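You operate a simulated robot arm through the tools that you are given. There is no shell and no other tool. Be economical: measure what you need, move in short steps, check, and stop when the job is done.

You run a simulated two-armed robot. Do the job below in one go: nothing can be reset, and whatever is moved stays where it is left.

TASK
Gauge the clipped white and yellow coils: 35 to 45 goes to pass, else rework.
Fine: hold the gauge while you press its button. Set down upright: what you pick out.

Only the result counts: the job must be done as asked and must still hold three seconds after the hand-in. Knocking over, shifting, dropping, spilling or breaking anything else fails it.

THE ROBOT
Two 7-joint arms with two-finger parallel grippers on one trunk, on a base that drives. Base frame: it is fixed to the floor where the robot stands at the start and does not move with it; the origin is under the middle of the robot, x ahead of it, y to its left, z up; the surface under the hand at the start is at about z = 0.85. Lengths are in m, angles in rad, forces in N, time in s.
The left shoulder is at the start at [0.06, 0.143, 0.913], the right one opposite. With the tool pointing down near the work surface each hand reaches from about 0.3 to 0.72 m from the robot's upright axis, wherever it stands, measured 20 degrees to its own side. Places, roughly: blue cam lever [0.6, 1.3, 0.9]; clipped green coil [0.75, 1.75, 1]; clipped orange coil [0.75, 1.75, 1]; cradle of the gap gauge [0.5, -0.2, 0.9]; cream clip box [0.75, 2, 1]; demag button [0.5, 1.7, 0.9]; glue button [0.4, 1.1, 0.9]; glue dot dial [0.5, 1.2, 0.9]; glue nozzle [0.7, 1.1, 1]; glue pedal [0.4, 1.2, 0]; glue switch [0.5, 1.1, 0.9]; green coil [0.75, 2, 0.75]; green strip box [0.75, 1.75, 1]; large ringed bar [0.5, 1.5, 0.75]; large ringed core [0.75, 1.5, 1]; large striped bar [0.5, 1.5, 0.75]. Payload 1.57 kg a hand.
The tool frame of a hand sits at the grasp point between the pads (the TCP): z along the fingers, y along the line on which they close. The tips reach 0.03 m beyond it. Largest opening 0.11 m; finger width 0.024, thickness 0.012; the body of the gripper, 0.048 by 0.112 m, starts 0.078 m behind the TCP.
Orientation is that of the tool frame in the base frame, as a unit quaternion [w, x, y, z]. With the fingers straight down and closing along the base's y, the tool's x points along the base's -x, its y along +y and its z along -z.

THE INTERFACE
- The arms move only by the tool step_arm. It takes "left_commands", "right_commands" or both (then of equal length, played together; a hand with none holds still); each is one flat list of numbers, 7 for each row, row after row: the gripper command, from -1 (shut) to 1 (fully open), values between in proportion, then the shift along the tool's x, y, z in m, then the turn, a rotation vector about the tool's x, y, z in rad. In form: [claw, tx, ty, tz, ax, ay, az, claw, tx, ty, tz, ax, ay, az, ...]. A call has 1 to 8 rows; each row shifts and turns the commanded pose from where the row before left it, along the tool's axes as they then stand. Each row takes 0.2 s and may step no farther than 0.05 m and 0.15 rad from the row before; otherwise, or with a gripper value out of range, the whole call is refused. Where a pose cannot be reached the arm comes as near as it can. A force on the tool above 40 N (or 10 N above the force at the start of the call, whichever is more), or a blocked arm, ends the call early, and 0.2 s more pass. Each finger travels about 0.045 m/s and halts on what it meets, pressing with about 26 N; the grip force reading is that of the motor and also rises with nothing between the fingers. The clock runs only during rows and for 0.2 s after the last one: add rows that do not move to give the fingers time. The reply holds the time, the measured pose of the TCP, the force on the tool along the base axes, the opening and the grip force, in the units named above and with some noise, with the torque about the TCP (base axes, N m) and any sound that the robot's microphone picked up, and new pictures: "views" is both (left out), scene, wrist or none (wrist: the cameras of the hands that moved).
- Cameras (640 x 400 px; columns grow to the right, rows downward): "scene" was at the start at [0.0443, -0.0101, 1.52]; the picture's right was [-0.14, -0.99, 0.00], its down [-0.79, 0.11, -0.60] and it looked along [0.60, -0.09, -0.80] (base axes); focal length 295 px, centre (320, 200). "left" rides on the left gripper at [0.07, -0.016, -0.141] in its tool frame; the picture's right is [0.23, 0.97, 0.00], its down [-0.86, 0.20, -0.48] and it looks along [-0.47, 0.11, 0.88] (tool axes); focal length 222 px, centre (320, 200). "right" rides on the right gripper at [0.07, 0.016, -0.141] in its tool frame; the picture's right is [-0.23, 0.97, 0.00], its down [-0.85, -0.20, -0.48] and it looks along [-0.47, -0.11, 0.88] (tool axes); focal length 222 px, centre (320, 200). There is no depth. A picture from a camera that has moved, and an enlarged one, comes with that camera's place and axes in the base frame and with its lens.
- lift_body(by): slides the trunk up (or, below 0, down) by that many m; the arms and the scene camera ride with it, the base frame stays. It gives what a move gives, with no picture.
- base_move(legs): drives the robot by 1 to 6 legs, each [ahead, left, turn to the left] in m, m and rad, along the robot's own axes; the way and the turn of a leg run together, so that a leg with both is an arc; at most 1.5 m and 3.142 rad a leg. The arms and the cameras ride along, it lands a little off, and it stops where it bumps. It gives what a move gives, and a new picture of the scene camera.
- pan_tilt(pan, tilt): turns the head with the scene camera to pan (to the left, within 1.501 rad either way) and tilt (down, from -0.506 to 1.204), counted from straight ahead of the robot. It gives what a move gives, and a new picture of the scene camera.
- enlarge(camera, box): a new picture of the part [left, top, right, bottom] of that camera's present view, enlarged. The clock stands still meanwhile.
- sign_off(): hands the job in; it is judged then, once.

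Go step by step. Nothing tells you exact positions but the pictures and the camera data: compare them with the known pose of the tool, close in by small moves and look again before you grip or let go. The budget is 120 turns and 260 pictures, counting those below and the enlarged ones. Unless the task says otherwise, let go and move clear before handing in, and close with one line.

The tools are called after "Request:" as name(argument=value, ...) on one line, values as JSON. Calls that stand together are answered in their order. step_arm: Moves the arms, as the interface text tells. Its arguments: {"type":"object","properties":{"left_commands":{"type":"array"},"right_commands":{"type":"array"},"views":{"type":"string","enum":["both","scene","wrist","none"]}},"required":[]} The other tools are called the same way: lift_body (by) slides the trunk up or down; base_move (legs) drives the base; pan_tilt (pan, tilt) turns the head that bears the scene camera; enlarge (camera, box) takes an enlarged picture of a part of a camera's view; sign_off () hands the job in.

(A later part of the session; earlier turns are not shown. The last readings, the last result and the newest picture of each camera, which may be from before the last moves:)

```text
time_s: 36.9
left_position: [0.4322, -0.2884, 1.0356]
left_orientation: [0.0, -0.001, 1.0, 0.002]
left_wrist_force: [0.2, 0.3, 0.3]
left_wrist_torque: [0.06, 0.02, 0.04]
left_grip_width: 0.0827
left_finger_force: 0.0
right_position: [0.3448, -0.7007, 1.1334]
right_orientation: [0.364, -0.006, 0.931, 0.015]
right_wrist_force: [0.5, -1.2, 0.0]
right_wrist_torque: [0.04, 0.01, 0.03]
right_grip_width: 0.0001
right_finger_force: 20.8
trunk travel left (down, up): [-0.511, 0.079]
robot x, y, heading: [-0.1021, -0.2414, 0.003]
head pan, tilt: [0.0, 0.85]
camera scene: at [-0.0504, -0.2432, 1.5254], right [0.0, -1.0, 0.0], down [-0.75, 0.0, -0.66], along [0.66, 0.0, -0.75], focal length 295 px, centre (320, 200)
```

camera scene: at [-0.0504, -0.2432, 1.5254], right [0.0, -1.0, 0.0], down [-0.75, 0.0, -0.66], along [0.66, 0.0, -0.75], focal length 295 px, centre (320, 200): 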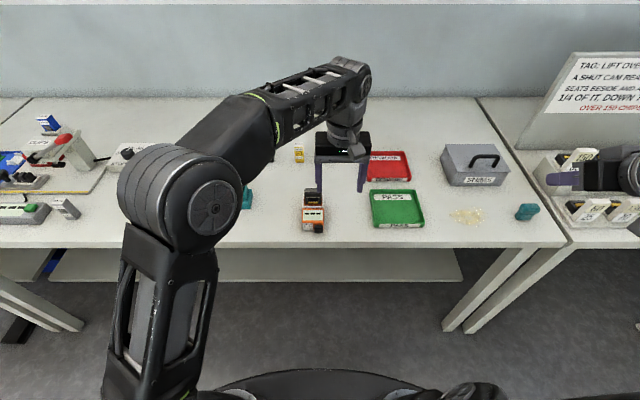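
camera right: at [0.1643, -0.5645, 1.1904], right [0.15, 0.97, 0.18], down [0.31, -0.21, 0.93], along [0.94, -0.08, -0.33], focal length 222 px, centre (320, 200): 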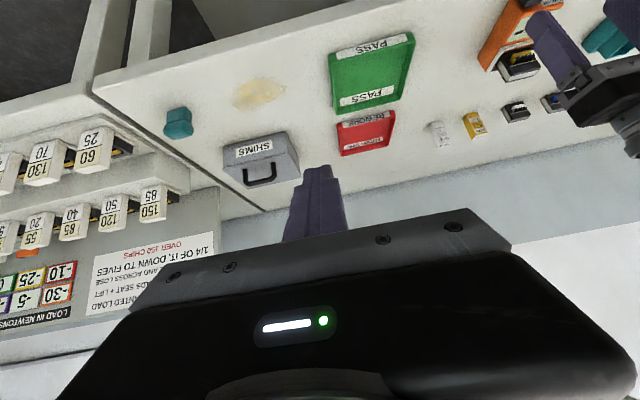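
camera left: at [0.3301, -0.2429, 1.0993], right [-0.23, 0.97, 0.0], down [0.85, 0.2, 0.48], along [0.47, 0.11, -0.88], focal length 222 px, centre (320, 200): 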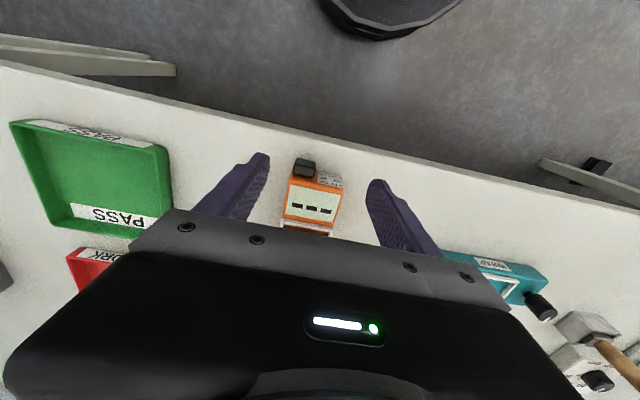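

Moving the left hand above the gauge and the right hand inward.

Request:
step_arm(left_commands=[0.5, -0.032, 0.033, 0, 0, 0, 0, 0.5, -0.032, 0.033, 0, 0, 0, 0, 0.5, 0, 0, 0.04, 0, 0, 0, 0.5, 0, 0, 0.02, 0, 0, 0, 0.5, 0, 0, 0, 0, 0, 0], right_commands=[-1, 0, 0.045, 0, 0, 0, 0, -1, 0, 0.045, 0, 0, 0, 0, -1, 0, 0.045, 0, 0, 0, 0, -1, 0, 0.045, 0, 0, 0, 0, -1, 0, 0.045, 0, 0, 0, 0], views="both")

Request:
enlarge(camera="scene", box=[280, 165, 360, 245])

Request:
enlarge(camera="left", box=[220, 80, 420, 205])

```text
time_s: 38.1
left_position: [0.4634, -0.2542, 0.9741]
left_orientation: [0.001, 0.0, 1.0, 0.0]
left_wrist_force: [-1.1, 0.9, 0.0]
left_wrist_torque: [0.01, 0.0, 0.0]
left_grip_width: 0.0824
left_finger_force: 0.0
left hand out of reach, approached as far as the arm can: row 2
right_position: [0.3393, -0.4708, 1.1378]
right_orientation: [0.364, -0.007, 0.931, 0.013]
right_wrist_force: [0.2, -0.2, 0.9]
right_wrist_torque: [0.02, 0.02, -0.02]
right_grip_width: 0.0003
right_finger_force: 21.4
trunk travel left (down, up): [-0.511, 0.079]
robot x, y, heading: [-0.0968, -0.243, 0.001]
head pan, tilt: [0.0, 0.85]
camera scene: at [-0.051, -0.2408, 1.5254], right [0.0, -1.0, 0.0], down [-0.75, 0.0, -0.66], along [0.66, 0.0, -0.75], focal length 295 px, centre (320, 200)
camera right: at [0.1909, -0.4585, 1.1948], right [0.15, 0.97, 0.17], down [0.31, -0.21, 0.93], along [0.94, -0.08, -0.33], focal length 222 px, centre (320, 200)
camera left: at [0.3936, -0.2717, 1.1177], right [-0.23, 0.97, 0.0], down [0.85, 0.2, 0.48], along [0.47, 0.11, -0.88], focal length 222 px, centre (320, 200)
```

scene: 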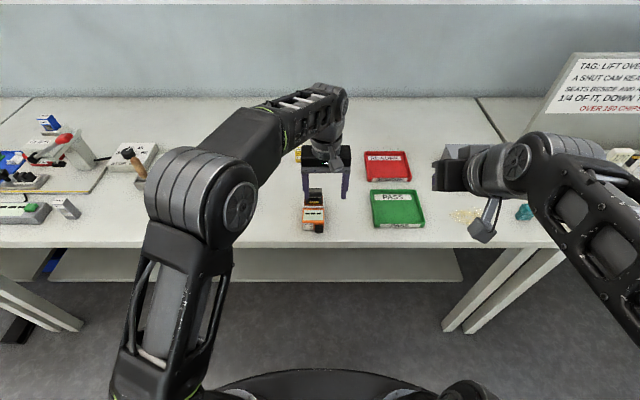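
right: 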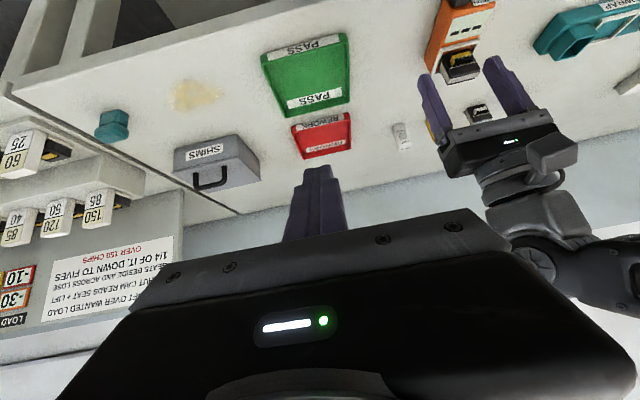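
left: 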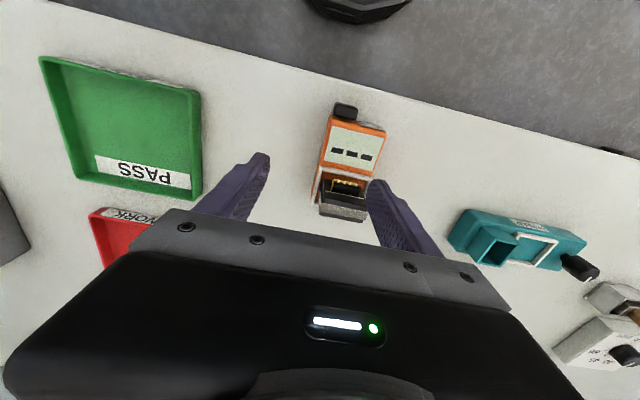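

```text
5.00 times, centred on (320, 205) of scene
camera zoom: at [-0.051, -0.2408, 1.5254], right [0.0, -1.0, 0.0], down [-0.75, 0.0, -0.66], along [0.66, 0.0, -0.75], focal length 1476 px, centre (320, 175)
```

zoom: 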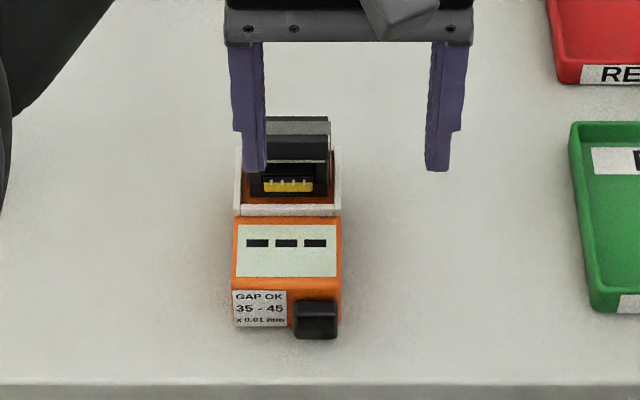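

```text
3.20 times, centred on (320, 142) of left
camera zoom: at [0.3936, -0.2717, 1.1177], right [-0.23, 0.97, 0.0], down [0.85, 0.2, 0.48], along [0.47, 0.11, -0.88], focal length 711 px, centre (320, 384)
```

zoom: 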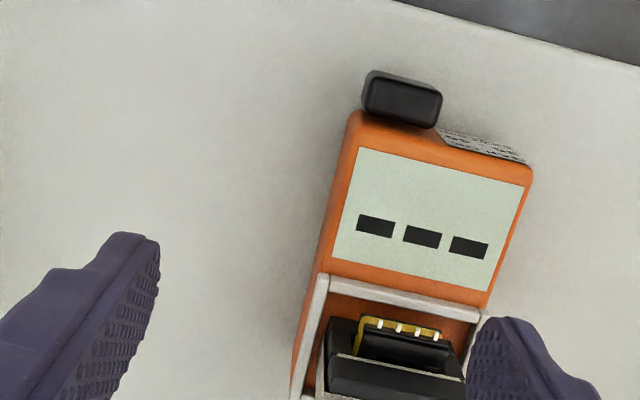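

I'll hold the gauge at x≈0.462 (beside the display). Shifting 32 mm to +y, then lowering.

Request:
step_arm(left_commands=[0.5, 0, 0.032, -0.005, 0, 0, 0, 0.5, 0, 0, 0.03, 0, 0, 0, 0.5, 0, 0, 0, 0, 0, 0], views="wrist")

Request:
enlarge(camera="scene", box=[280, 165, 360, 245])

Request:
enlarge(camera="left", box=[220, 80, 420, 205])

```text
time_s: 38.9
left_position: [0.4654, -0.2218, 0.9507]
left_orientation: [0.001, -0.001, 1.0, 0.001]
left_wrist_force: [0.5, 0.4, 0.3]
left_wrist_torque: [-0.02, 0.0, -0.04]
left_grip_width: 0.0827
left_finger_force: 0.0
right_position: [0.339, -0.4716, 1.138]
right_orientation: [0.364, -0.006, 0.931, 0.014]
right_wrist_force: [0.1, 0.5, 1.0]
right_wrist_torque: [-0.02, -0.02, 0.0]
right_grip_width: 0.0
right_finger_force: 21.1
trunk travel left (down, up): [-0.511, 0.079]
robot x, y, heading: [-0.0986, -0.2407, 0.004]
head pan, tilt: [0.0, 0.85]
camera left: at [0.3946, -0.2396, 1.0929], right [-0.23, 0.97, 0.0], down [0.85, 0.2, 0.48], along [0.47, 0.11, -0.88], focal length 222 px, centre (320, 200)
```

left: 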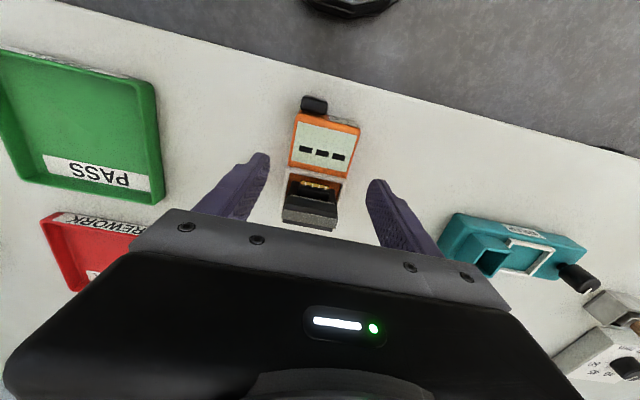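

```text
5.00 times, centred on (320, 205) of scene
camera zoom: at [-0.0512, -0.241, 1.5254], right [0.0, -1.0, 0.0], down [-0.75, 0.0, -0.66], along [0.66, 0.0, -0.75], focal length 1476 px, centre (320, 175)
```

zoom: 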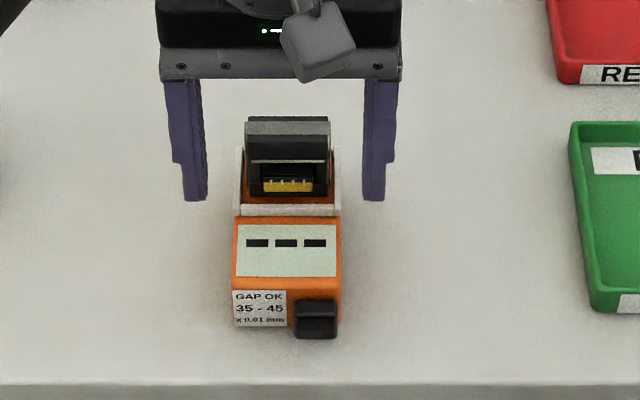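

```text
3.20 times, centred on (320, 142) of left
camera zoom: at [0.3946, -0.2396, 1.0929], right [-0.23, 0.97, 0.0], down [0.85, 0.2, 0.48], along [0.47, 0.11, -0.88], focal length 711 px, centre (320, 384)
```

zoom: 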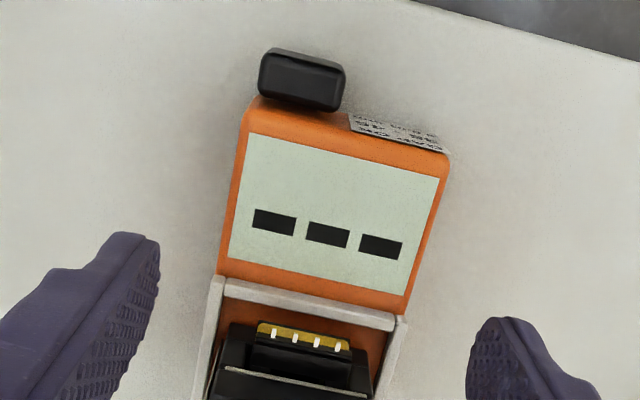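

Centred within 1 mm. Lowering beside the gauge.

Request:
step_arm(left_commands=[0.5, 0, -0.001, 0.02, 0, 0, 0, 0.5, 0, 0, 0.02, 0, 0, 0, 0.5, 0, 0, 0.012, 0, 0, 0, 0.5, 0, 0, 0, 0, 0, 0], views="none")

Request:
enlarge(camera="scene", box=[280, 165, 360, 245])

Request:
enlarge(camera="left", box=[220, 80, 420, 205])

```text
time_s: 39.9
left_position: [0.4639, -0.2232, 0.8966]
left_orientation: [0.001, -0.001, 1.0, 0.001]
left_wrist_force: [0.1, -0.4, -0.1]
left_wrist_torque: [0.03, 0.01, 0.0]
left_grip_width: 0.0826
left_finger_force: 0.0
right_position: [0.3385, -0.472, 1.1375]
right_orientation: [0.364, -0.006, 0.931, 0.013]
right_wrist_force: [-0.3, -1.3, -0.2]
right_wrist_torque: [0.01, -0.01, 0.0]
right_grip_width: 0.0
right_finger_force: 21.4
trunk travel left (down, up): [-0.511, 0.079]
robot x, y, heading: [-0.0982, -0.2439, -0.004]
head pan, tilt: [0.0, 0.85]
```

```text
5.00 times, centred on (320, 205) of scene
camera zoom: at [-0.051, -0.2413, 1.5254], right [0.0, -1.0, 0.0], down [-0.75, 0.0, -0.66], along [0.66, 0.0, -0.75], focal length 1476 px, centre (320, 175)
```

zoom: 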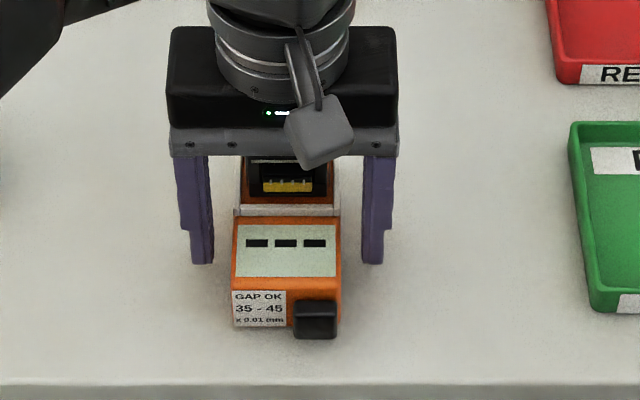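

```text
3.20 times, centred on (320, 142) of left
camera zoom: at [0.3936, -0.2405, 1.0398], right [-0.23, 0.97, 0.0], down [0.85, 0.2, 0.48], along [0.47, 0.11, -0.88], focal length 711 px, centre (320, 384)
```

zoom: 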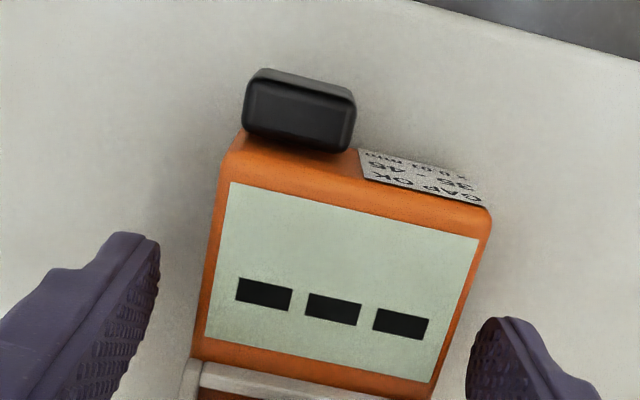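

Well centred; closing to hold the gauge, then bringing the right hand toward the button.

Request:
step_arm(left_commands=[0, 0, 0, 0, 0, 0, 0, 0, 0, 0, 0, 0, 0, 0, 0, 0, 0, 0, 0, 0, 0], right_commands=[-1, 0, 0.045, 0, 0, 0, 0, -1, 0, 0.045, 0, 0, 0, 0, -1, 0, 0.045, 0, 0, 0, 0], views="both")

Request:
enlarge(camera="scene", box=[280, 165, 360, 245])

```text
time_s: 40.7
left_position: [0.4638, -0.223, 0.8975]
left_orientation: [0.001, -0.001, 1.0, 0.0]
left_wrist_force: [-0.4, 1.8, 0.2]
left_wrist_torque: [-0.03, -0.11, 0.03]
left_grip_width: 0.06
left_finger_force: 26.0
right_position: [0.3351, -0.3366, 1.142]
right_orientation: [0.364, -0.006, 0.931, 0.014]
right_wrist_force: [0.1, 0.3, 0.8]
right_wrist_torque: [-0.03, -0.01, 0.03]
right_grip_width: 0.0
right_finger_force: 21.3
trunk travel left (down, up): [-0.511, 0.079]
robot x, y, heading: [-0.0997, -0.2386, -0.005]
head pan, tilt: [0.0, 0.85]
camera scene: at [-0.0511, -0.2409, 1.5254], right [0.0, -1.0, 0.0], down [-0.75, 0.0, -0.66], along [0.66, 0.0, -0.75], focal length 295 px, centre (320, 200)
camera right: at [0.1867, -0.3244, 1.2], right [0.15, 0.97, 0.18], down [0.31, -0.21, 0.93], along [0.94, -0.08, -0.33], focal length 222 px, centre (320, 200)
camera left: at [0.3936, -0.2403, 1.0401], right [-0.23, 0.97, 0.0], down [0.85, 0.2, 0.48], along [0.47, 0.11, -0.88], focal length 222 px, centre (320, 200)
```

scene: 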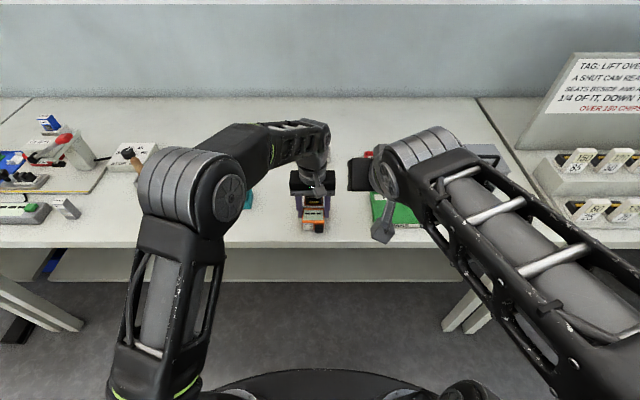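
right: 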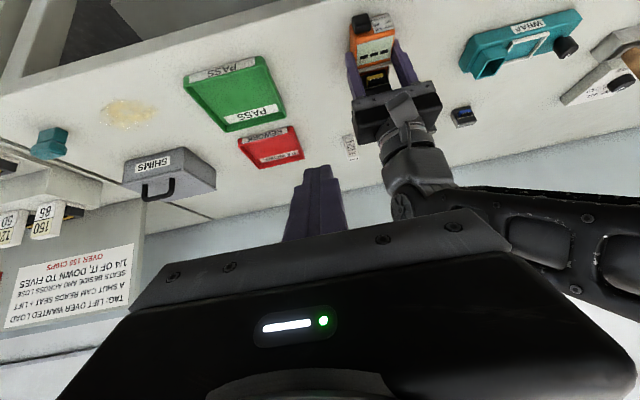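
left: 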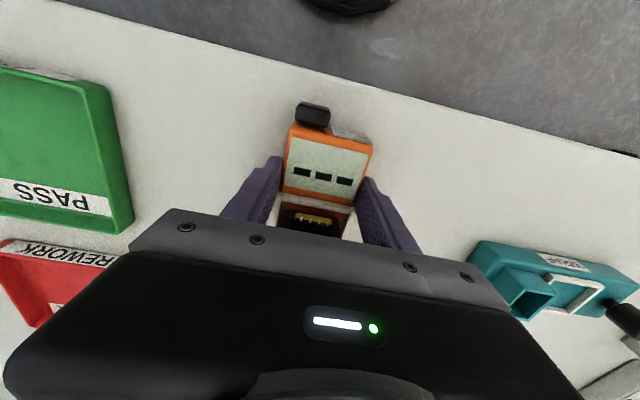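

```text
5.00 times, centred on (320, 205) of scene
camera zoom: at [-0.0511, -0.2409, 1.5254], right [0.0, -1.0, 0.0], down [-0.75, 0.0, -0.66], along [0.66, 0.0, -0.75], focal length 1476 px, centre (320, 175)
```

zoom: 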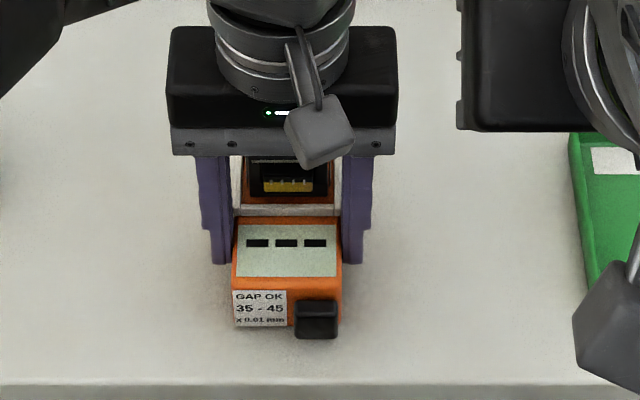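

The gauge is held and unmoved. The button is near (0.405–0.428, -0.239, 0.873); I'll lower the right hand off to the side of the left hand first.

Request:
step_arm(right_commands=[-1, 0, 0, 0, 0, 0.145, 0, -1, 0.0187, 0, 0.0371, 0, 0, 0, -1, 0.0187, 0, 0.0371, 0, 0, 0, -1, 0.0187, 0, 0.0371, 0, 0, 0, -1, 0.0187, 0, 0.0371, 0, 0, 0, -1, 0.0187, 0, 0.0371, 0, 0, 0], views="both")

```text
time_s: 42.1
left_position: [0.4632, -0.2229, 0.8967]
left_orientation: [0.0, -0.001, 1.0, 0.0]
left_wrist_force: [1.4, -0.1, -0.5]
left_wrist_torque: [0.04, 0.2, 0.0]
left_grip_width: 0.0598
left_finger_force: 25.6
right_position: [0.3609, -0.333, 0.9316]
right_orientation: [0.296, -0.008, 0.955, 0.014]
right_wrist_force: [-0.3, 0.8, 0.3]
right_wrist_torque: [0.0, -0.02, -0.03]
right_grip_width: 0.0001
right_finger_force: 21.3
trunk travel left (down, up): [-0.511, 0.079]
robot x, y, heading: [-0.1006, -0.2427, 0.001]
head pan, tilt: [0.0, 0.85]
camera scene: at [-0.0509, -0.2411, 1.5254], right [0.0, -1.0, 0.0], down [-0.75, 0.0, -0.66], along [0.66, 0.0, -0.75], focal length 295 px, centre (320, 200)
camera right: at [0.2241, -0.3207, 1.0107], right [0.16, 0.97, 0.15], down [0.44, -0.21, 0.87], along [0.88, -0.08, -0.46], focal length 222 px, centre (320, 200)
```

scene: 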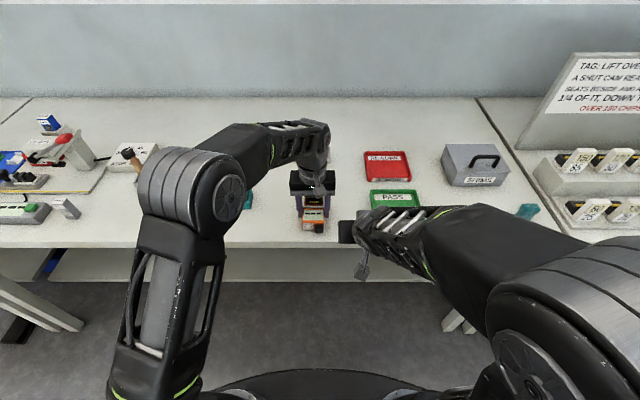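
right: 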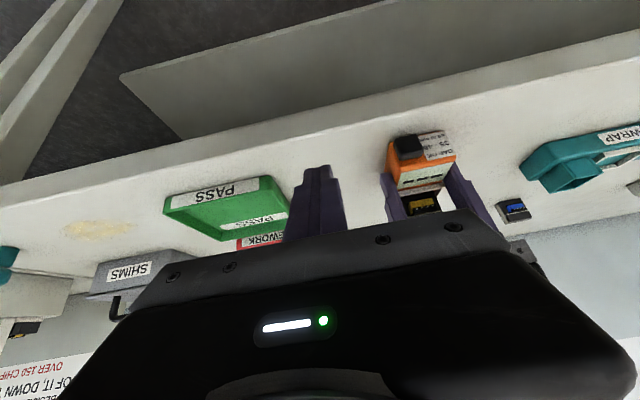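

Now sideways to line up in front of the button.

Request:
step_arm(right_commands=[-1, 0.008, 0.047, -0.006, 0, 0, 0, -1, 0.004, 0.047, -0.003, 0, 0, 0, -1, 0, 0, 0, 0, 0, 0], views="both")

Request:
enlarge(camera="right", box=[220, 90, 420, 215])

Request:
enlarge(camera="left", box=[220, 40, 420, 165])

Request:
enlarge(camera="scene", box=[280, 185, 360, 265])

```text
time_s: 42.9
left_position: [0.4638, -0.224, 0.8978]
left_orientation: [0.001, -0.001, 1.0, 0.0]
left_wrist_force: [-0.3, 1.0, -0.1]
left_wrist_torque: [-0.02, -0.18, 0.04]
left_grip_width: 0.0598
left_finger_force: 25.8
right_position: [0.341, -0.241, 0.9368]
right_orientation: [0.296, -0.007, 0.955, 0.014]
right_wrist_force: [0.4, 0.2, -0.1]
right_wrist_torque: [0.02, 0.01, 0.02]
right_grip_width: 0.0002
right_finger_force: 21.3
trunk travel left (down, up): [-0.511, 0.079]
robot x, y, heading: [-0.0993, -0.2437, -0.002]
head pan, tilt: [0.0, 0.85]
camera scene: at [-0.0512, -0.2413, 1.5254], right [0.0, -1.0, 0.0], down [-0.75, 0.0, -0.66], along [0.66, 0.0, -0.75], focal length 295 px, centre (320, 200)
camera right: at [0.2041, -0.2283, 1.0149], right [0.17, 0.97, 0.15], down [0.44, -0.21, 0.87], along [0.88, -0.08, -0.46], focal length 222 px, centre (320, 200)
```

scene: 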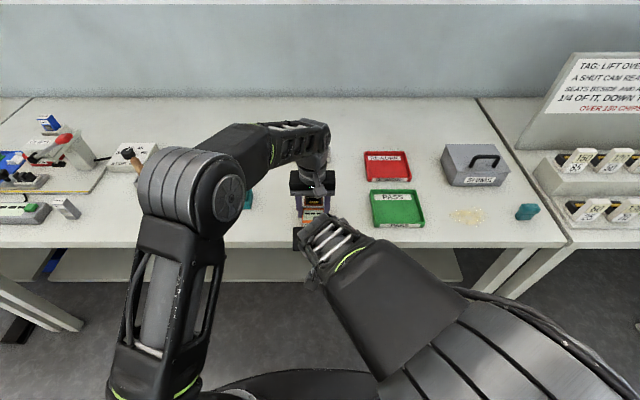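
right: 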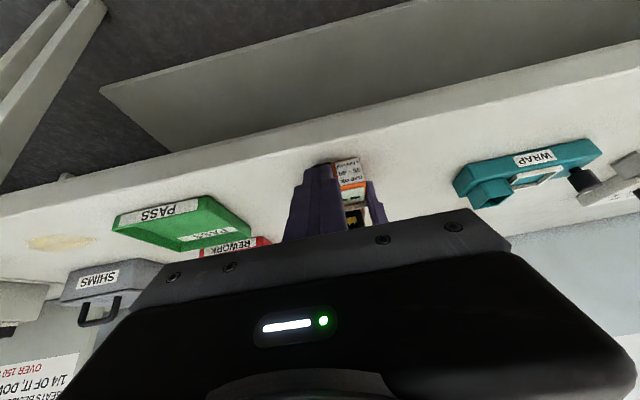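

```text
3.20 times, centred on (320, 152) of right
camera zoom: at [0.2041, -0.2283, 1.0149], right [0.17, 0.97, 0.15], down [0.44, -0.21, 0.87], along [0.88, -0.08, -0.46], focal length 711 px, centre (320, 352)
```

zoom: 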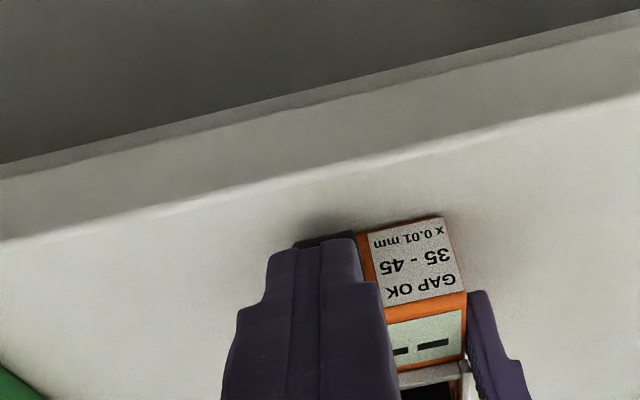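

```text
3.20 times, centred on (320, 102) of left
camera zoom: at [0.3935, -0.2404, 1.0401], right [-0.23, 0.97, 0.0], down [0.85, 0.2, 0.48], along [0.47, 0.11, -0.88], focal length 711 px, centre (320, 512)
```

zoom: 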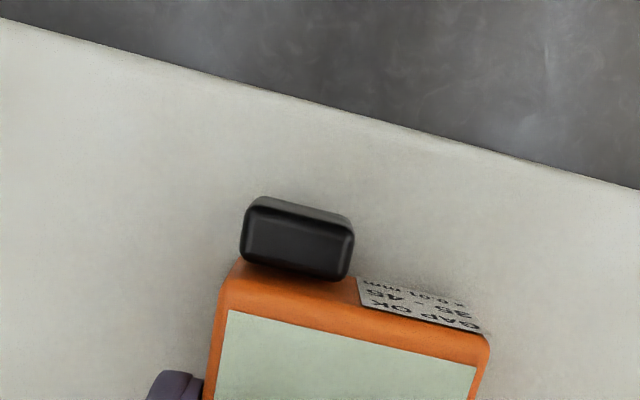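

```text
5.00 times, centred on (320, 225) of scene
camera zoom: at [-0.0512, -0.2413, 1.5254], right [0.0, -1.0, 0.0], down [-0.75, 0.0, -0.66], along [0.66, 0.0, -0.75], focal length 1476 px, centre (320, 75)
```

zoom: 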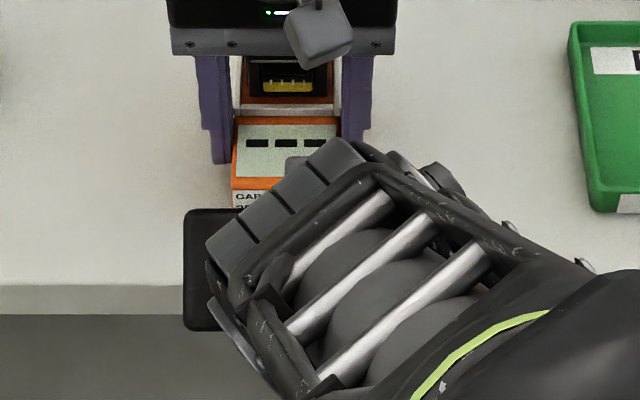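

Lowering the fingertips to button height, still ~25 mm in front of it.

Request:
step_arm(right_commands=[-1, 0.0115, 0.001, 0.017, 0, 0, 0, -1, 0.0115, 0, 0.017, 0, 0, 0, -1, 0, 0, 0, 0, 0, 0], views="none")

Request:
enlarge(camera="left", box=[220, 40, 420, 165])

Request:
enlarge(camera="right", box=[220, 90, 420, 215])

```text
time_s: 43.7
left_position: [0.4642, -0.2231, 0.898]
left_orientation: [0.001, -0.001, 1.0, 0.0]
left_wrist_force: [-1.0, 0.8, 1.1]
left_wrist_torque: [0.04, -0.06, 0.03]
left_grip_width: 0.0597
left_finger_force: 26.0
right_position: [0.3443, -0.2377, 0.8959]
right_orientation: [0.296, -0.007, 0.955, 0.014]
right_wrist_force: [-0.4, 0.2, 0.1]
right_wrist_torque: [-0.03, 0.04, -0.01]
right_grip_width: 0.0002
right_finger_force: 21.1
trunk travel left (down, up): [-0.511, 0.079]
robot x, y, heading: [-0.0965, -0.2399, -0.001]
head pan, tilt: [0.0, 0.85]
```

```text
3.20 times, centred on (320, 102) of left
camera zoom: at [0.3935, -0.2404, 1.04], right [-0.23, 0.97, 0.0], down [0.85, 0.2, 0.48], along [0.47, 0.11, -0.88], focal length 711 px, centre (320, 512)
```

zoom: 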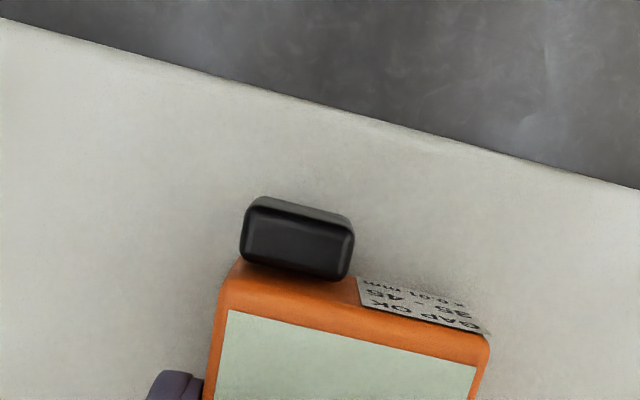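

```text
3.20 times, centred on (320, 152) of right
camera zoom: at [0.2066, -0.2258, 0.9741], right [0.17, 0.97, 0.15], down [0.44, -0.21, 0.87], along [0.88, -0.08, -0.46], focal length 711 px, centre (320, 352)
```

zoom: 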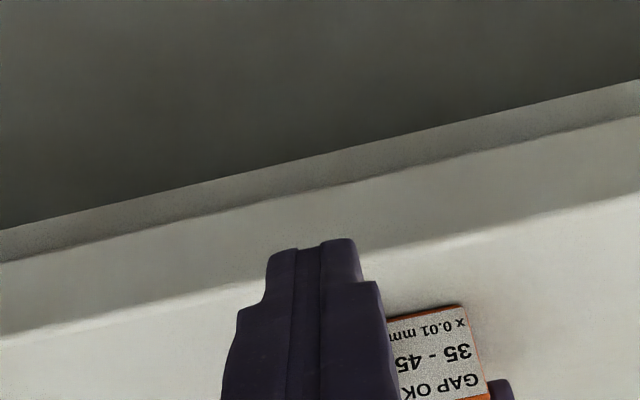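

Advancing toward the button.

Request:
step_arm(right_commands=[-1, -0.0124, -0.0005, 0.0085, 0, 0, 0, -1, -0.0083, 0, 0.0056, 0, 0, 0, -1, 0, 0, 0, 0, 0, 0], views="none")

Request:
enlarge(camera="left", box=[220, 60, 420, 185])

```text
time_s: 44.5
left_position: [0.4641, -0.2224, 0.8988]
left_orientation: [0.001, -0.001, 1.0, 0.001]
left_wrist_force: [-0.3, -0.1, 0.3]
left_wrist_torque: [0.05, 0.04, 0.01]
left_grip_width: 0.06
left_finger_force: 26.1
right_position: [0.3699, -0.237, 0.895]
right_orientation: [0.296, -0.007, 0.955, 0.014]
right_wrist_force: [-0.4, -0.6, 0.0]
right_wrist_torque: [0.0, 0.01, 0.0]
right_grip_width: 0.0
right_finger_force: 21.3
trunk travel left (down, up): [-0.511, 0.079]
robot x, y, heading: [-0.102, -0.2423, 0.004]
head pan, tilt: [0.0, 0.85]
```

```text
3.20 times, centred on (320, 122) of left
camera zoom: at [0.3937, -0.2405, 1.04], right [-0.23, 0.97, 0.0], down [0.85, 0.2, 0.48], along [0.47, 0.11, -0.88], focal length 711 px, centre (320, 448)
```

zoom: 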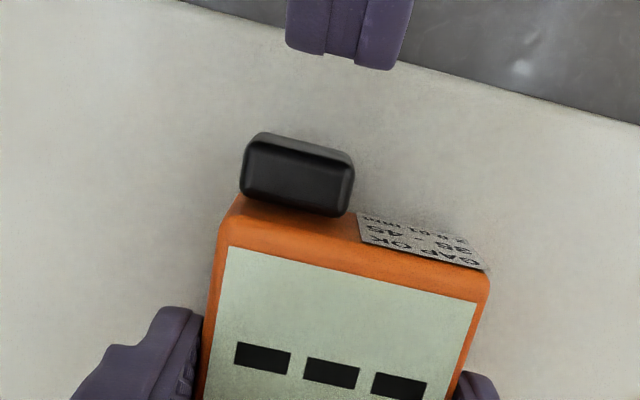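

A touch too far to +y; correcting 4 mm and advancing.

Request:
step_arm(right_commands=[-1, -0.0058, -0.0045, 0.004, 0, 0, 0, -1, -0.0058, 0, 0.004, 0, 0, 0, -1, 0, 0, 0, 0, 0, 0], views="none")

Request:
enlarge(camera="left", box=[220, 60, 420, 185])

```text
time_s: 45.3
left_position: [0.4645, -0.2237, 0.8971]
left_orientation: [0.002, -0.001, 1.0, 0.0]
left_wrist_force: [0.0, 0.4, 0.1]
left_wrist_torque: [0.04, 0.09, 0.04]
left_grip_width: 0.06
left_finger_force: 26.1
right_position: [0.3852, -0.2412, 0.896]
right_orientation: [0.296, -0.007, 0.955, 0.014]
right_wrist_force: [0.3, 0.3, 0.0]
right_wrist_torque: [-0.02, 0.01, 0.01]
right_grip_width: 0.0
right_finger_force: 21.3
trunk travel left (down, up): [-0.511, 0.079]
robot x, y, heading: [-0.1038, -0.2427, 0.0]
head pan, tilt: [0.0, 0.85]
```

```text
3.20 times, centred on (320, 122) of left
camera zoom: at [0.3937, -0.2405, 1.04], right [-0.23, 0.97, 0.0], down [0.85, 0.2, 0.48], along [0.47, 0.11, -0.88], focal length 711 px, centre (320, 448)
```

zoom: 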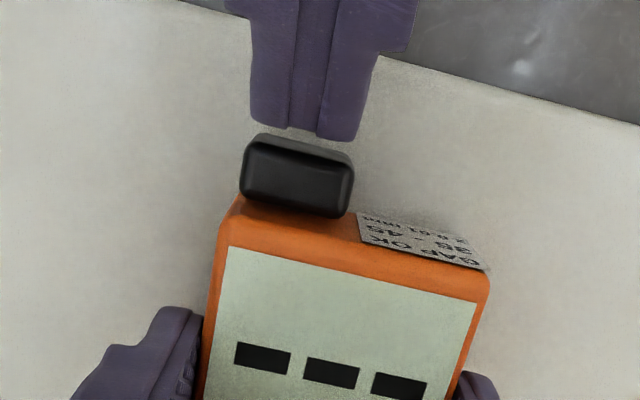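

Almost touching. Pressing in small steps.

Request:
step_arm(right_commands=[-1, -0.0033, 0, 0.0023, 0, 0, 0, -1, -0.0025, 0, 0.0017, 0, 0, 0, -1, 0, 0, 0, 0, 0, 0], views="none")

Request:
enlarge(camera="left", box=[220, 60, 420, 185])

```text
time_s: 46.1
left_position: [0.4647, -0.2237, 0.8974]
left_orientation: [0.002, -0.001, 1.0, 0.0]
left_wrist_force: [6.1, -1.1, -0.2]
left_wrist_torque: [0.09, 0.08, 0.17]
left_grip_width: 0.0597
left_finger_force: 25.9
right_position: [0.392, -0.2407, 0.8962]
right_orientation: [0.295, -0.007, 0.955, 0.013]
right_wrist_force: [-6.9, 0.8, 1.1]
right_wrist_torque: [0.05, 0.09, 0.03]
right_grip_width: 0.0003
right_finger_force: 21.2
trunk travel left (down, up): [-0.511, 0.079]
robot x, y, heading: [-0.1002, -0.243, -0.002]
head pan, tilt: [0.0, 0.85]
heard: click
```

```text
3.20 times, centred on (320, 122) of left
camera zoom: at [0.394, -0.2405, 1.04], right [-0.23, 0.97, 0.0], down [0.85, 0.2, 0.48], along [0.47, 0.11, -0.88], focal length 711 px, centre (320, 448)
```

zoom: 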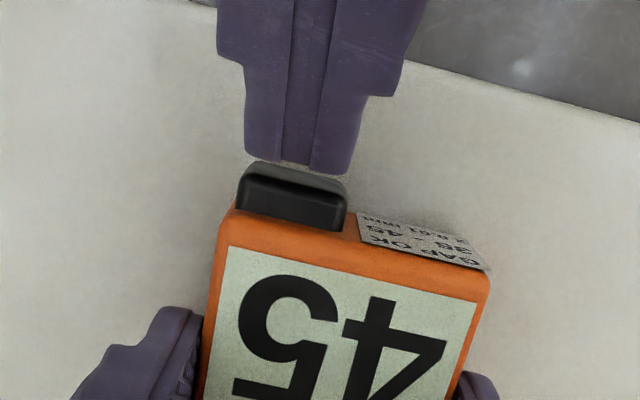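

Click heard and a number shows. Let me see the whole display.

Request:
enlarge(camera="left", box=[260, 110, 400, 215])

```text
3.81 times, centred on (330, 162) of left
camera zoom: at [0.394, -0.2405, 1.04], right [-0.23, 0.97, 0.0], down [0.85, 0.2, 0.48], along [0.47, 0.11, -0.88], focal length 846 px, centre (282, 343)
```

zoom: 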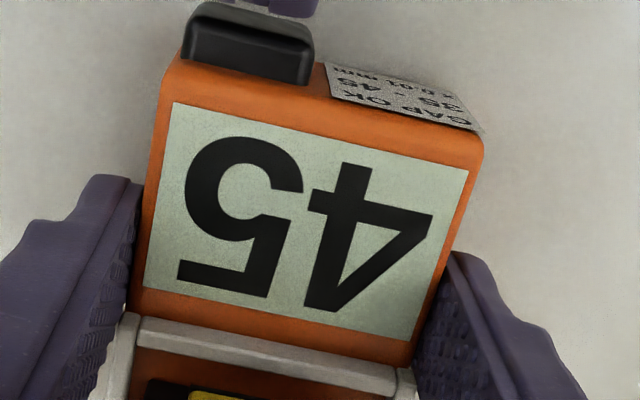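

It reads 45, in range (inclusive). As it is borderline, I'll press once more to confirm before backing off.

Request:
step_arm(right_commands=[-1, 0.0083, 0, -0.0056, 0, 0, 0, -1, 0, 0, 0, 0, 0, 0, -1, -0.0083, 0, 0.0056, 0, 0, 0, -1, 0, 0, 0, 0, 0, 0], views="none")

Request:
enlarge(camera="left", box=[260, 110, 400, 215])

```text
time_s: 47.1
left_position: [0.4646, -0.2237, 0.8978]
left_orientation: [0.002, -0.001, 1.0, 0.0]
left_wrist_force: [7.9, -1.0, 0.6]
left_wrist_torque: [0.08, 0.04, 0.2]
left_grip_width: 0.0601
left_finger_force: 25.9
right_position: [0.3925, -0.242, 0.8953]
right_orientation: [0.295, -0.008, 0.955, 0.014]
right_wrist_force: [-7.9, 0.6, 2.0]
right_wrist_torque: [0.02, 0.1, 0.05]
right_grip_width: 0.0002
right_finger_force: 21.0
trunk travel left (down, up): [-0.511, 0.079]
robot x, y, heading: [-0.1039, -0.2427, -0.001]
head pan, tilt: [0.0, 0.85]
heard: click
```

```text
3.81 times, centred on (330, 162) of left
camera zoom: at [0.394, -0.2405, 1.04], right [-0.23, 0.97, 0.0], down [0.85, 0.2, 0.48], along [0.47, 0.11, -0.88], focal length 846 px, centre (282, 343)
```

zoom: 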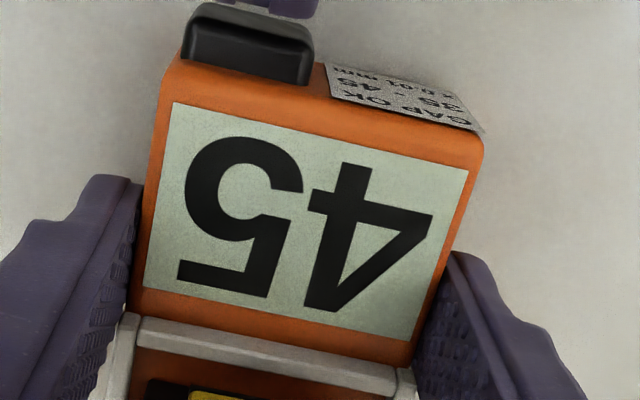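

Confirmed: yellow is 45, so PASS. Right hand backs away, left lets go of the gauge and rises.

Request:
step_arm(left_commands=[0, 0, 0, 0, 0, 0, 0, 0, 0, 0, 0, 0, 0, 0, 0.5, 0, 0, 0, 0, 0, 0, 0.5, 0, 0, 0, 0, 0, 0, 0.5, 0, 0, 0, 0, 0, 0, 0.5, 0, 0, -0.03, 0, 0, 0, 0.5, 0, 0, -0.03, 0, 0, 0, 0.5, 0, 0, 0, 0, 0, 0], right_commands=[-1, 0.0165, 0, -0.0113, 0, 0, 0, -1, 0.0165, 0, -0.0113, 0, 0, 0, -1, 0, -0.045, 0, 0, 0, 0, -1, 0, -0.045, 0, 0, 0, 0, -1, -0.0187, -0.02, -0.0371, 0, 0, 0, -1, -0.0187, -0.02, -0.0371, 0, 0, 0, -1, -0.0187, -0.02, -0.0371, 0, 0, 0, -1, -0.0187, -0.02, -0.0371, 0, 0, 0], views="scene")

Request:
enlarge(camera="scene", box=[280, 165, 360, 245])

```text
time_s: 48.9
left_position: [0.4641, -0.2248, 0.9587]
left_orientation: [0.001, -0.001, 1.0, 0.0]
left_wrist_force: [-0.6, -0.7, 0.1]
left_wrist_torque: [0.02, 0.01, 0.01]
left_grip_width: 0.0827
left_finger_force: 0.0
right_position: [0.3324, -0.4161, 1.0575]
right_orientation: [0.295, -0.008, 0.955, 0.014]
right_wrist_force: [0.3, 0.0, 0.5]
right_wrist_torque: [0.02, -0.04, -0.02]
right_grip_width: 0.0
right_finger_force: 21.0
trunk travel left (down, up): [-0.511, 0.079]
robot x, y, heading: [-0.0984, -0.2423, -0.003]
head pan, tilt: [0.0, 0.85]
camera scene: at [-0.0513, -0.2417, 1.5254], right [0.0, -1.0, 0.0], down [-0.75, 0.0, -0.66], along [0.66, 0.0, -0.75], focal length 295 px, centre (320, 200)
```

scene: 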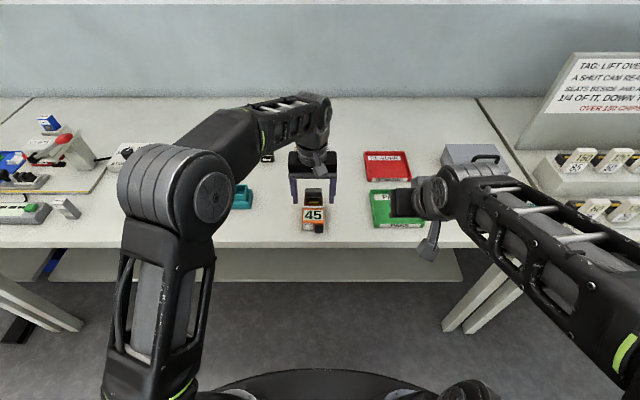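

```text
5.00 times, centred on (320, 205) of scene
camera zoom: at [-0.0513, -0.2417, 1.5254], right [0.0, -1.0, 0.0], down [-0.75, 0.0, -0.66], along [0.66, 0.0, -0.75], focal length 1476 px, centre (320, 175)
```

zoom: 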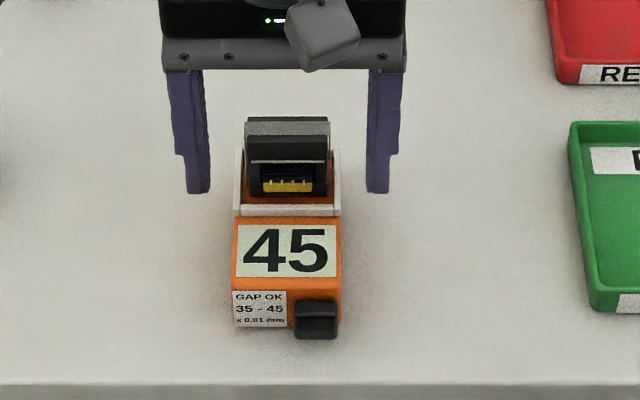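

The gauge hasn't shifted. I'll raise the left hand a little and drive ahead 0.06 so it can re-grip the coil.

Request:
step_arm(left_commands=[0.5, 0, 0, -0.03, 0, 0, 0], views="none")

Request:
base_move(legs=[[0.06, 0, 0]])

```text
time_s: 49.3
left_position: [0.4642, -0.2257, 0.9882]
left_orientation: [0.001, -0.001, 1.0, 0.0]
left_wrist_force: [-0.5, -0.5, 0.9]
left_wrist_torque: [-0.02, -0.01, 0.0]
left_grip_width: 0.0824
left_finger_force: 0.0
right_position: [0.333, -0.4175, 1.0583]
right_orientation: [0.296, -0.008, 0.955, 0.014]
right_wrist_force: [-1.2, -0.5, 0.5]
right_wrist_torque: [0.01, -0.01, 0.0]
right_grip_width: 0.0001
right_finger_force: 21.9
trunk travel left (down, up): [-0.511, 0.079]
robot x, y, heading: [-0.0974, -0.2429, 0.006]
head pan, tilt: [0.0, 0.85]
```

```text
time_s: 50.3
left_position: [0.5267, -0.2249, 0.9866]
left_orientation: [0.001, -0.002, 1.0, 0.0]
left_wrist_force: [0.9, -0.5, -0.7]
left_wrist_torque: [0.01, 0.05, -0.02]
left_grip_width: 0.0824
left_finger_force: 0.1
right_position: [0.3953, -0.415, 1.0584]
right_orientation: [0.294, -0.007, 0.956, 0.014]
right_wrist_force: [0.7, -0.7, 0.7]
right_wrist_torque: [-0.02, 0.03, 0.0]
right_grip_width: 0.0
right_finger_force: 21.5
trunk travel left (down, up): [-0.511, 0.079]
robot x, y, heading: [-0.041, -0.2431, -0.005]
head pan, tilt: [0.0, 0.85]
camera scene: at [0.0113, -0.2413, 1.5253], right [0.0, -1.0, 0.0], down [-0.75, 0.0, -0.66], along [0.66, 0.0, -0.75], focal length 295 px, centre (320, 200)
```

scene: 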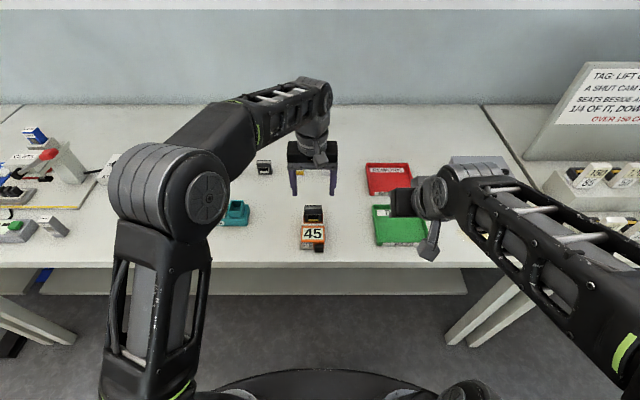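

Moving over the coil and down to the same grip height as before.

Request:
step_arm(left_commands=[0.5, 0.031, 0.001, 0, 0, 0, 0, 0.5, 0, 0, 0.02, 0, 0, 0, 0.5, 0, 0, 0.0245, 0, 0, 0, 0.5, 0, 0, 0, 0, 0, 0], views="wrist")

Request:
enlarge(camera="scene", box=[275, 165, 355, 245])

Request:
enlarge(camera="left", box=[220, 80, 420, 205])

```text
time_s: 51.3
left_position: [0.4949, -0.2229, 0.9417]
left_orientation: [0.001, -0.001, 1.0, 0.0]
left_wrist_force: [-0.1, -0.6, -0.2]
left_wrist_torque: [-0.03, 0.03, 0.02]
left_grip_width: 0.0826
left_finger_force: 0.1
right_position: [0.3933, -0.4161, 1.0592]
right_orientation: [0.296, -0.008, 0.955, 0.013]
right_wrist_force: [-0.7, -0.1, -1.0]
right_wrist_torque: [0.0, -0.01, -0.02]
right_grip_width: 0.0002
right_finger_force: 20.8
trunk travel left (down, up): [-0.511, 0.079]
robot x, y, heading: [-0.0388, -0.2449, -0.004]
head pan, tilt: [0.0, 0.85]
camera left: at [0.4232, -0.2409, 1.0846], right [-0.23, 0.97, 0.0], down [0.85, 0.2, 0.48], along [0.47, 0.11, -0.88], focal length 222 px, centre (320, 200)
```

left: 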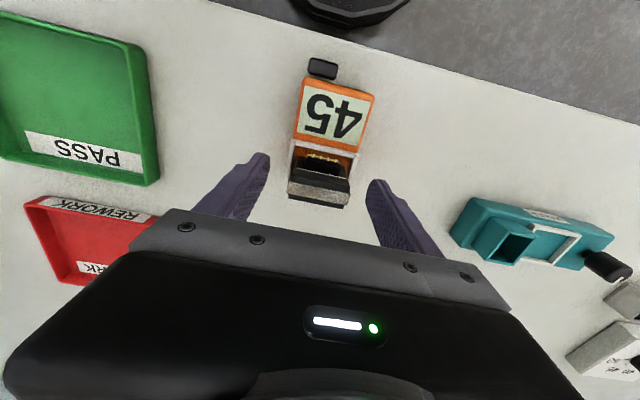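

```text
5.00 times, centred on (315, 205) of scene
camera zoom: at [0.0093, -0.2413, 1.5254], right [0.0, -1.0, 0.0], down [-0.75, 0.0, -0.66], along [0.66, 0.0, -0.75], focal length 1476 px, centre (345, 175)
```

zoom: 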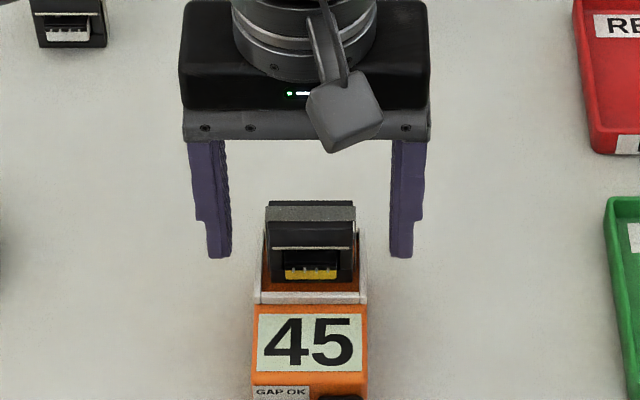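

```text
3.20 times, centred on (320, 142) of left
camera zoom: at [0.4232, -0.2409, 1.0846], right [-0.23, 0.97, 0.0], down [0.85, 0.2, 0.48], along [0.47, 0.11, -0.88], focal length 711 px, centre (320, 384)
```

zoom: 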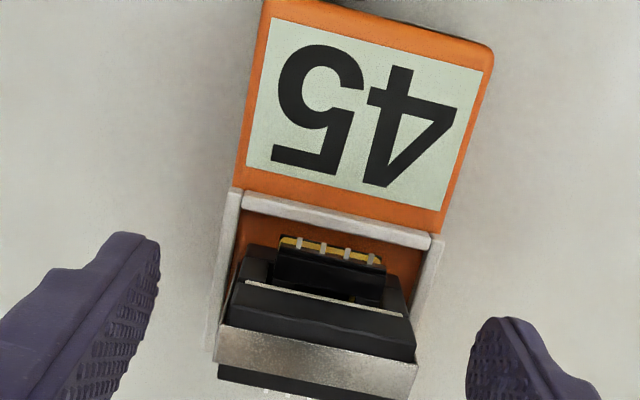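

Centred. Gripping and lifting the yellow coil.

Request:
step_arm(left_commands=[-1, 0, 0, 0, 0, 0, 0, -1, 0, 0, 0, 0, 0, 0, -1, 0, 0, 0, 0, 0, 0, -1, 0, 0, -0.01, 0, 0, 0, -1, 0, 0, -0.03, 0, 0, 0, -1, 0, 0, -0.03, 0, 0, 0], views="wrist")

Request:
enlarge(camera="scene", box=[275, 165, 355, 245])

```text
time_s: 52.7
left_position: [0.4931, -0.2251, 1.0122]
left_orientation: [0.0, -0.001, 1.0, 0.0]
left_wrist_force: [-0.3, -0.4, -1.3]
left_wrist_torque: [-0.01, 0.01, -0.01]
left_grip_width: 0.0433
left_finger_force: 26.1
right_position: [0.3927, -0.4164, 1.0574]
right_orientation: [0.295, -0.007, 0.955, 0.014]
right_wrist_force: [-0.4, -0.6, -0.2]
right_wrist_torque: [0.03, 0.02, -0.01]
right_grip_width: 0.0
right_finger_force: 21.5
trunk travel left (down, up): [-0.511, 0.079]
robot x, y, heading: [-0.0387, -0.2417, -0.0]
head pan, tilt: [0.0, 0.85]
camera left: at [0.4231, -0.2414, 1.1536], right [-0.23, 0.97, 0.0], down [0.85, 0.2, 0.48], along [0.47, 0.11, -0.88], focal length 222 px, centre (320, 200)
```

left: 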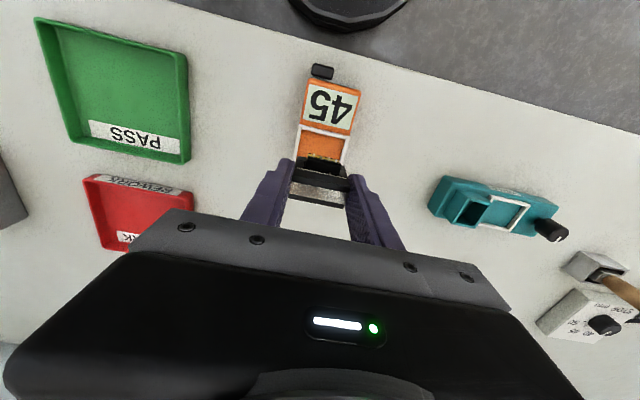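

```text
5.00 times, centred on (315, 205) of scene
camera zoom: at [0.0093, -0.2413, 1.5254], right [0.0, -1.0, 0.0], down [-0.75, 0.0, -0.66], along [0.66, 0.0, -0.75], focal length 1476 px, centre (345, 175)
```

zoom: 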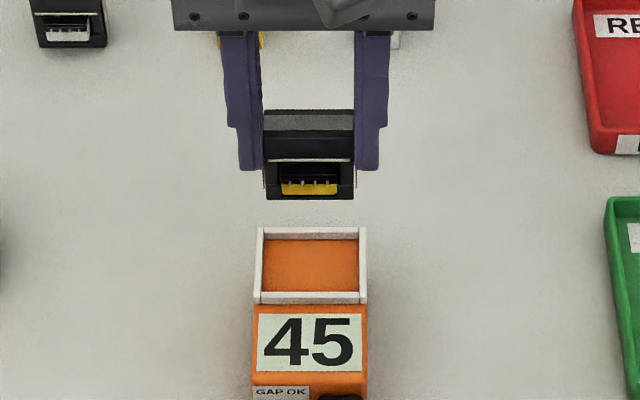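

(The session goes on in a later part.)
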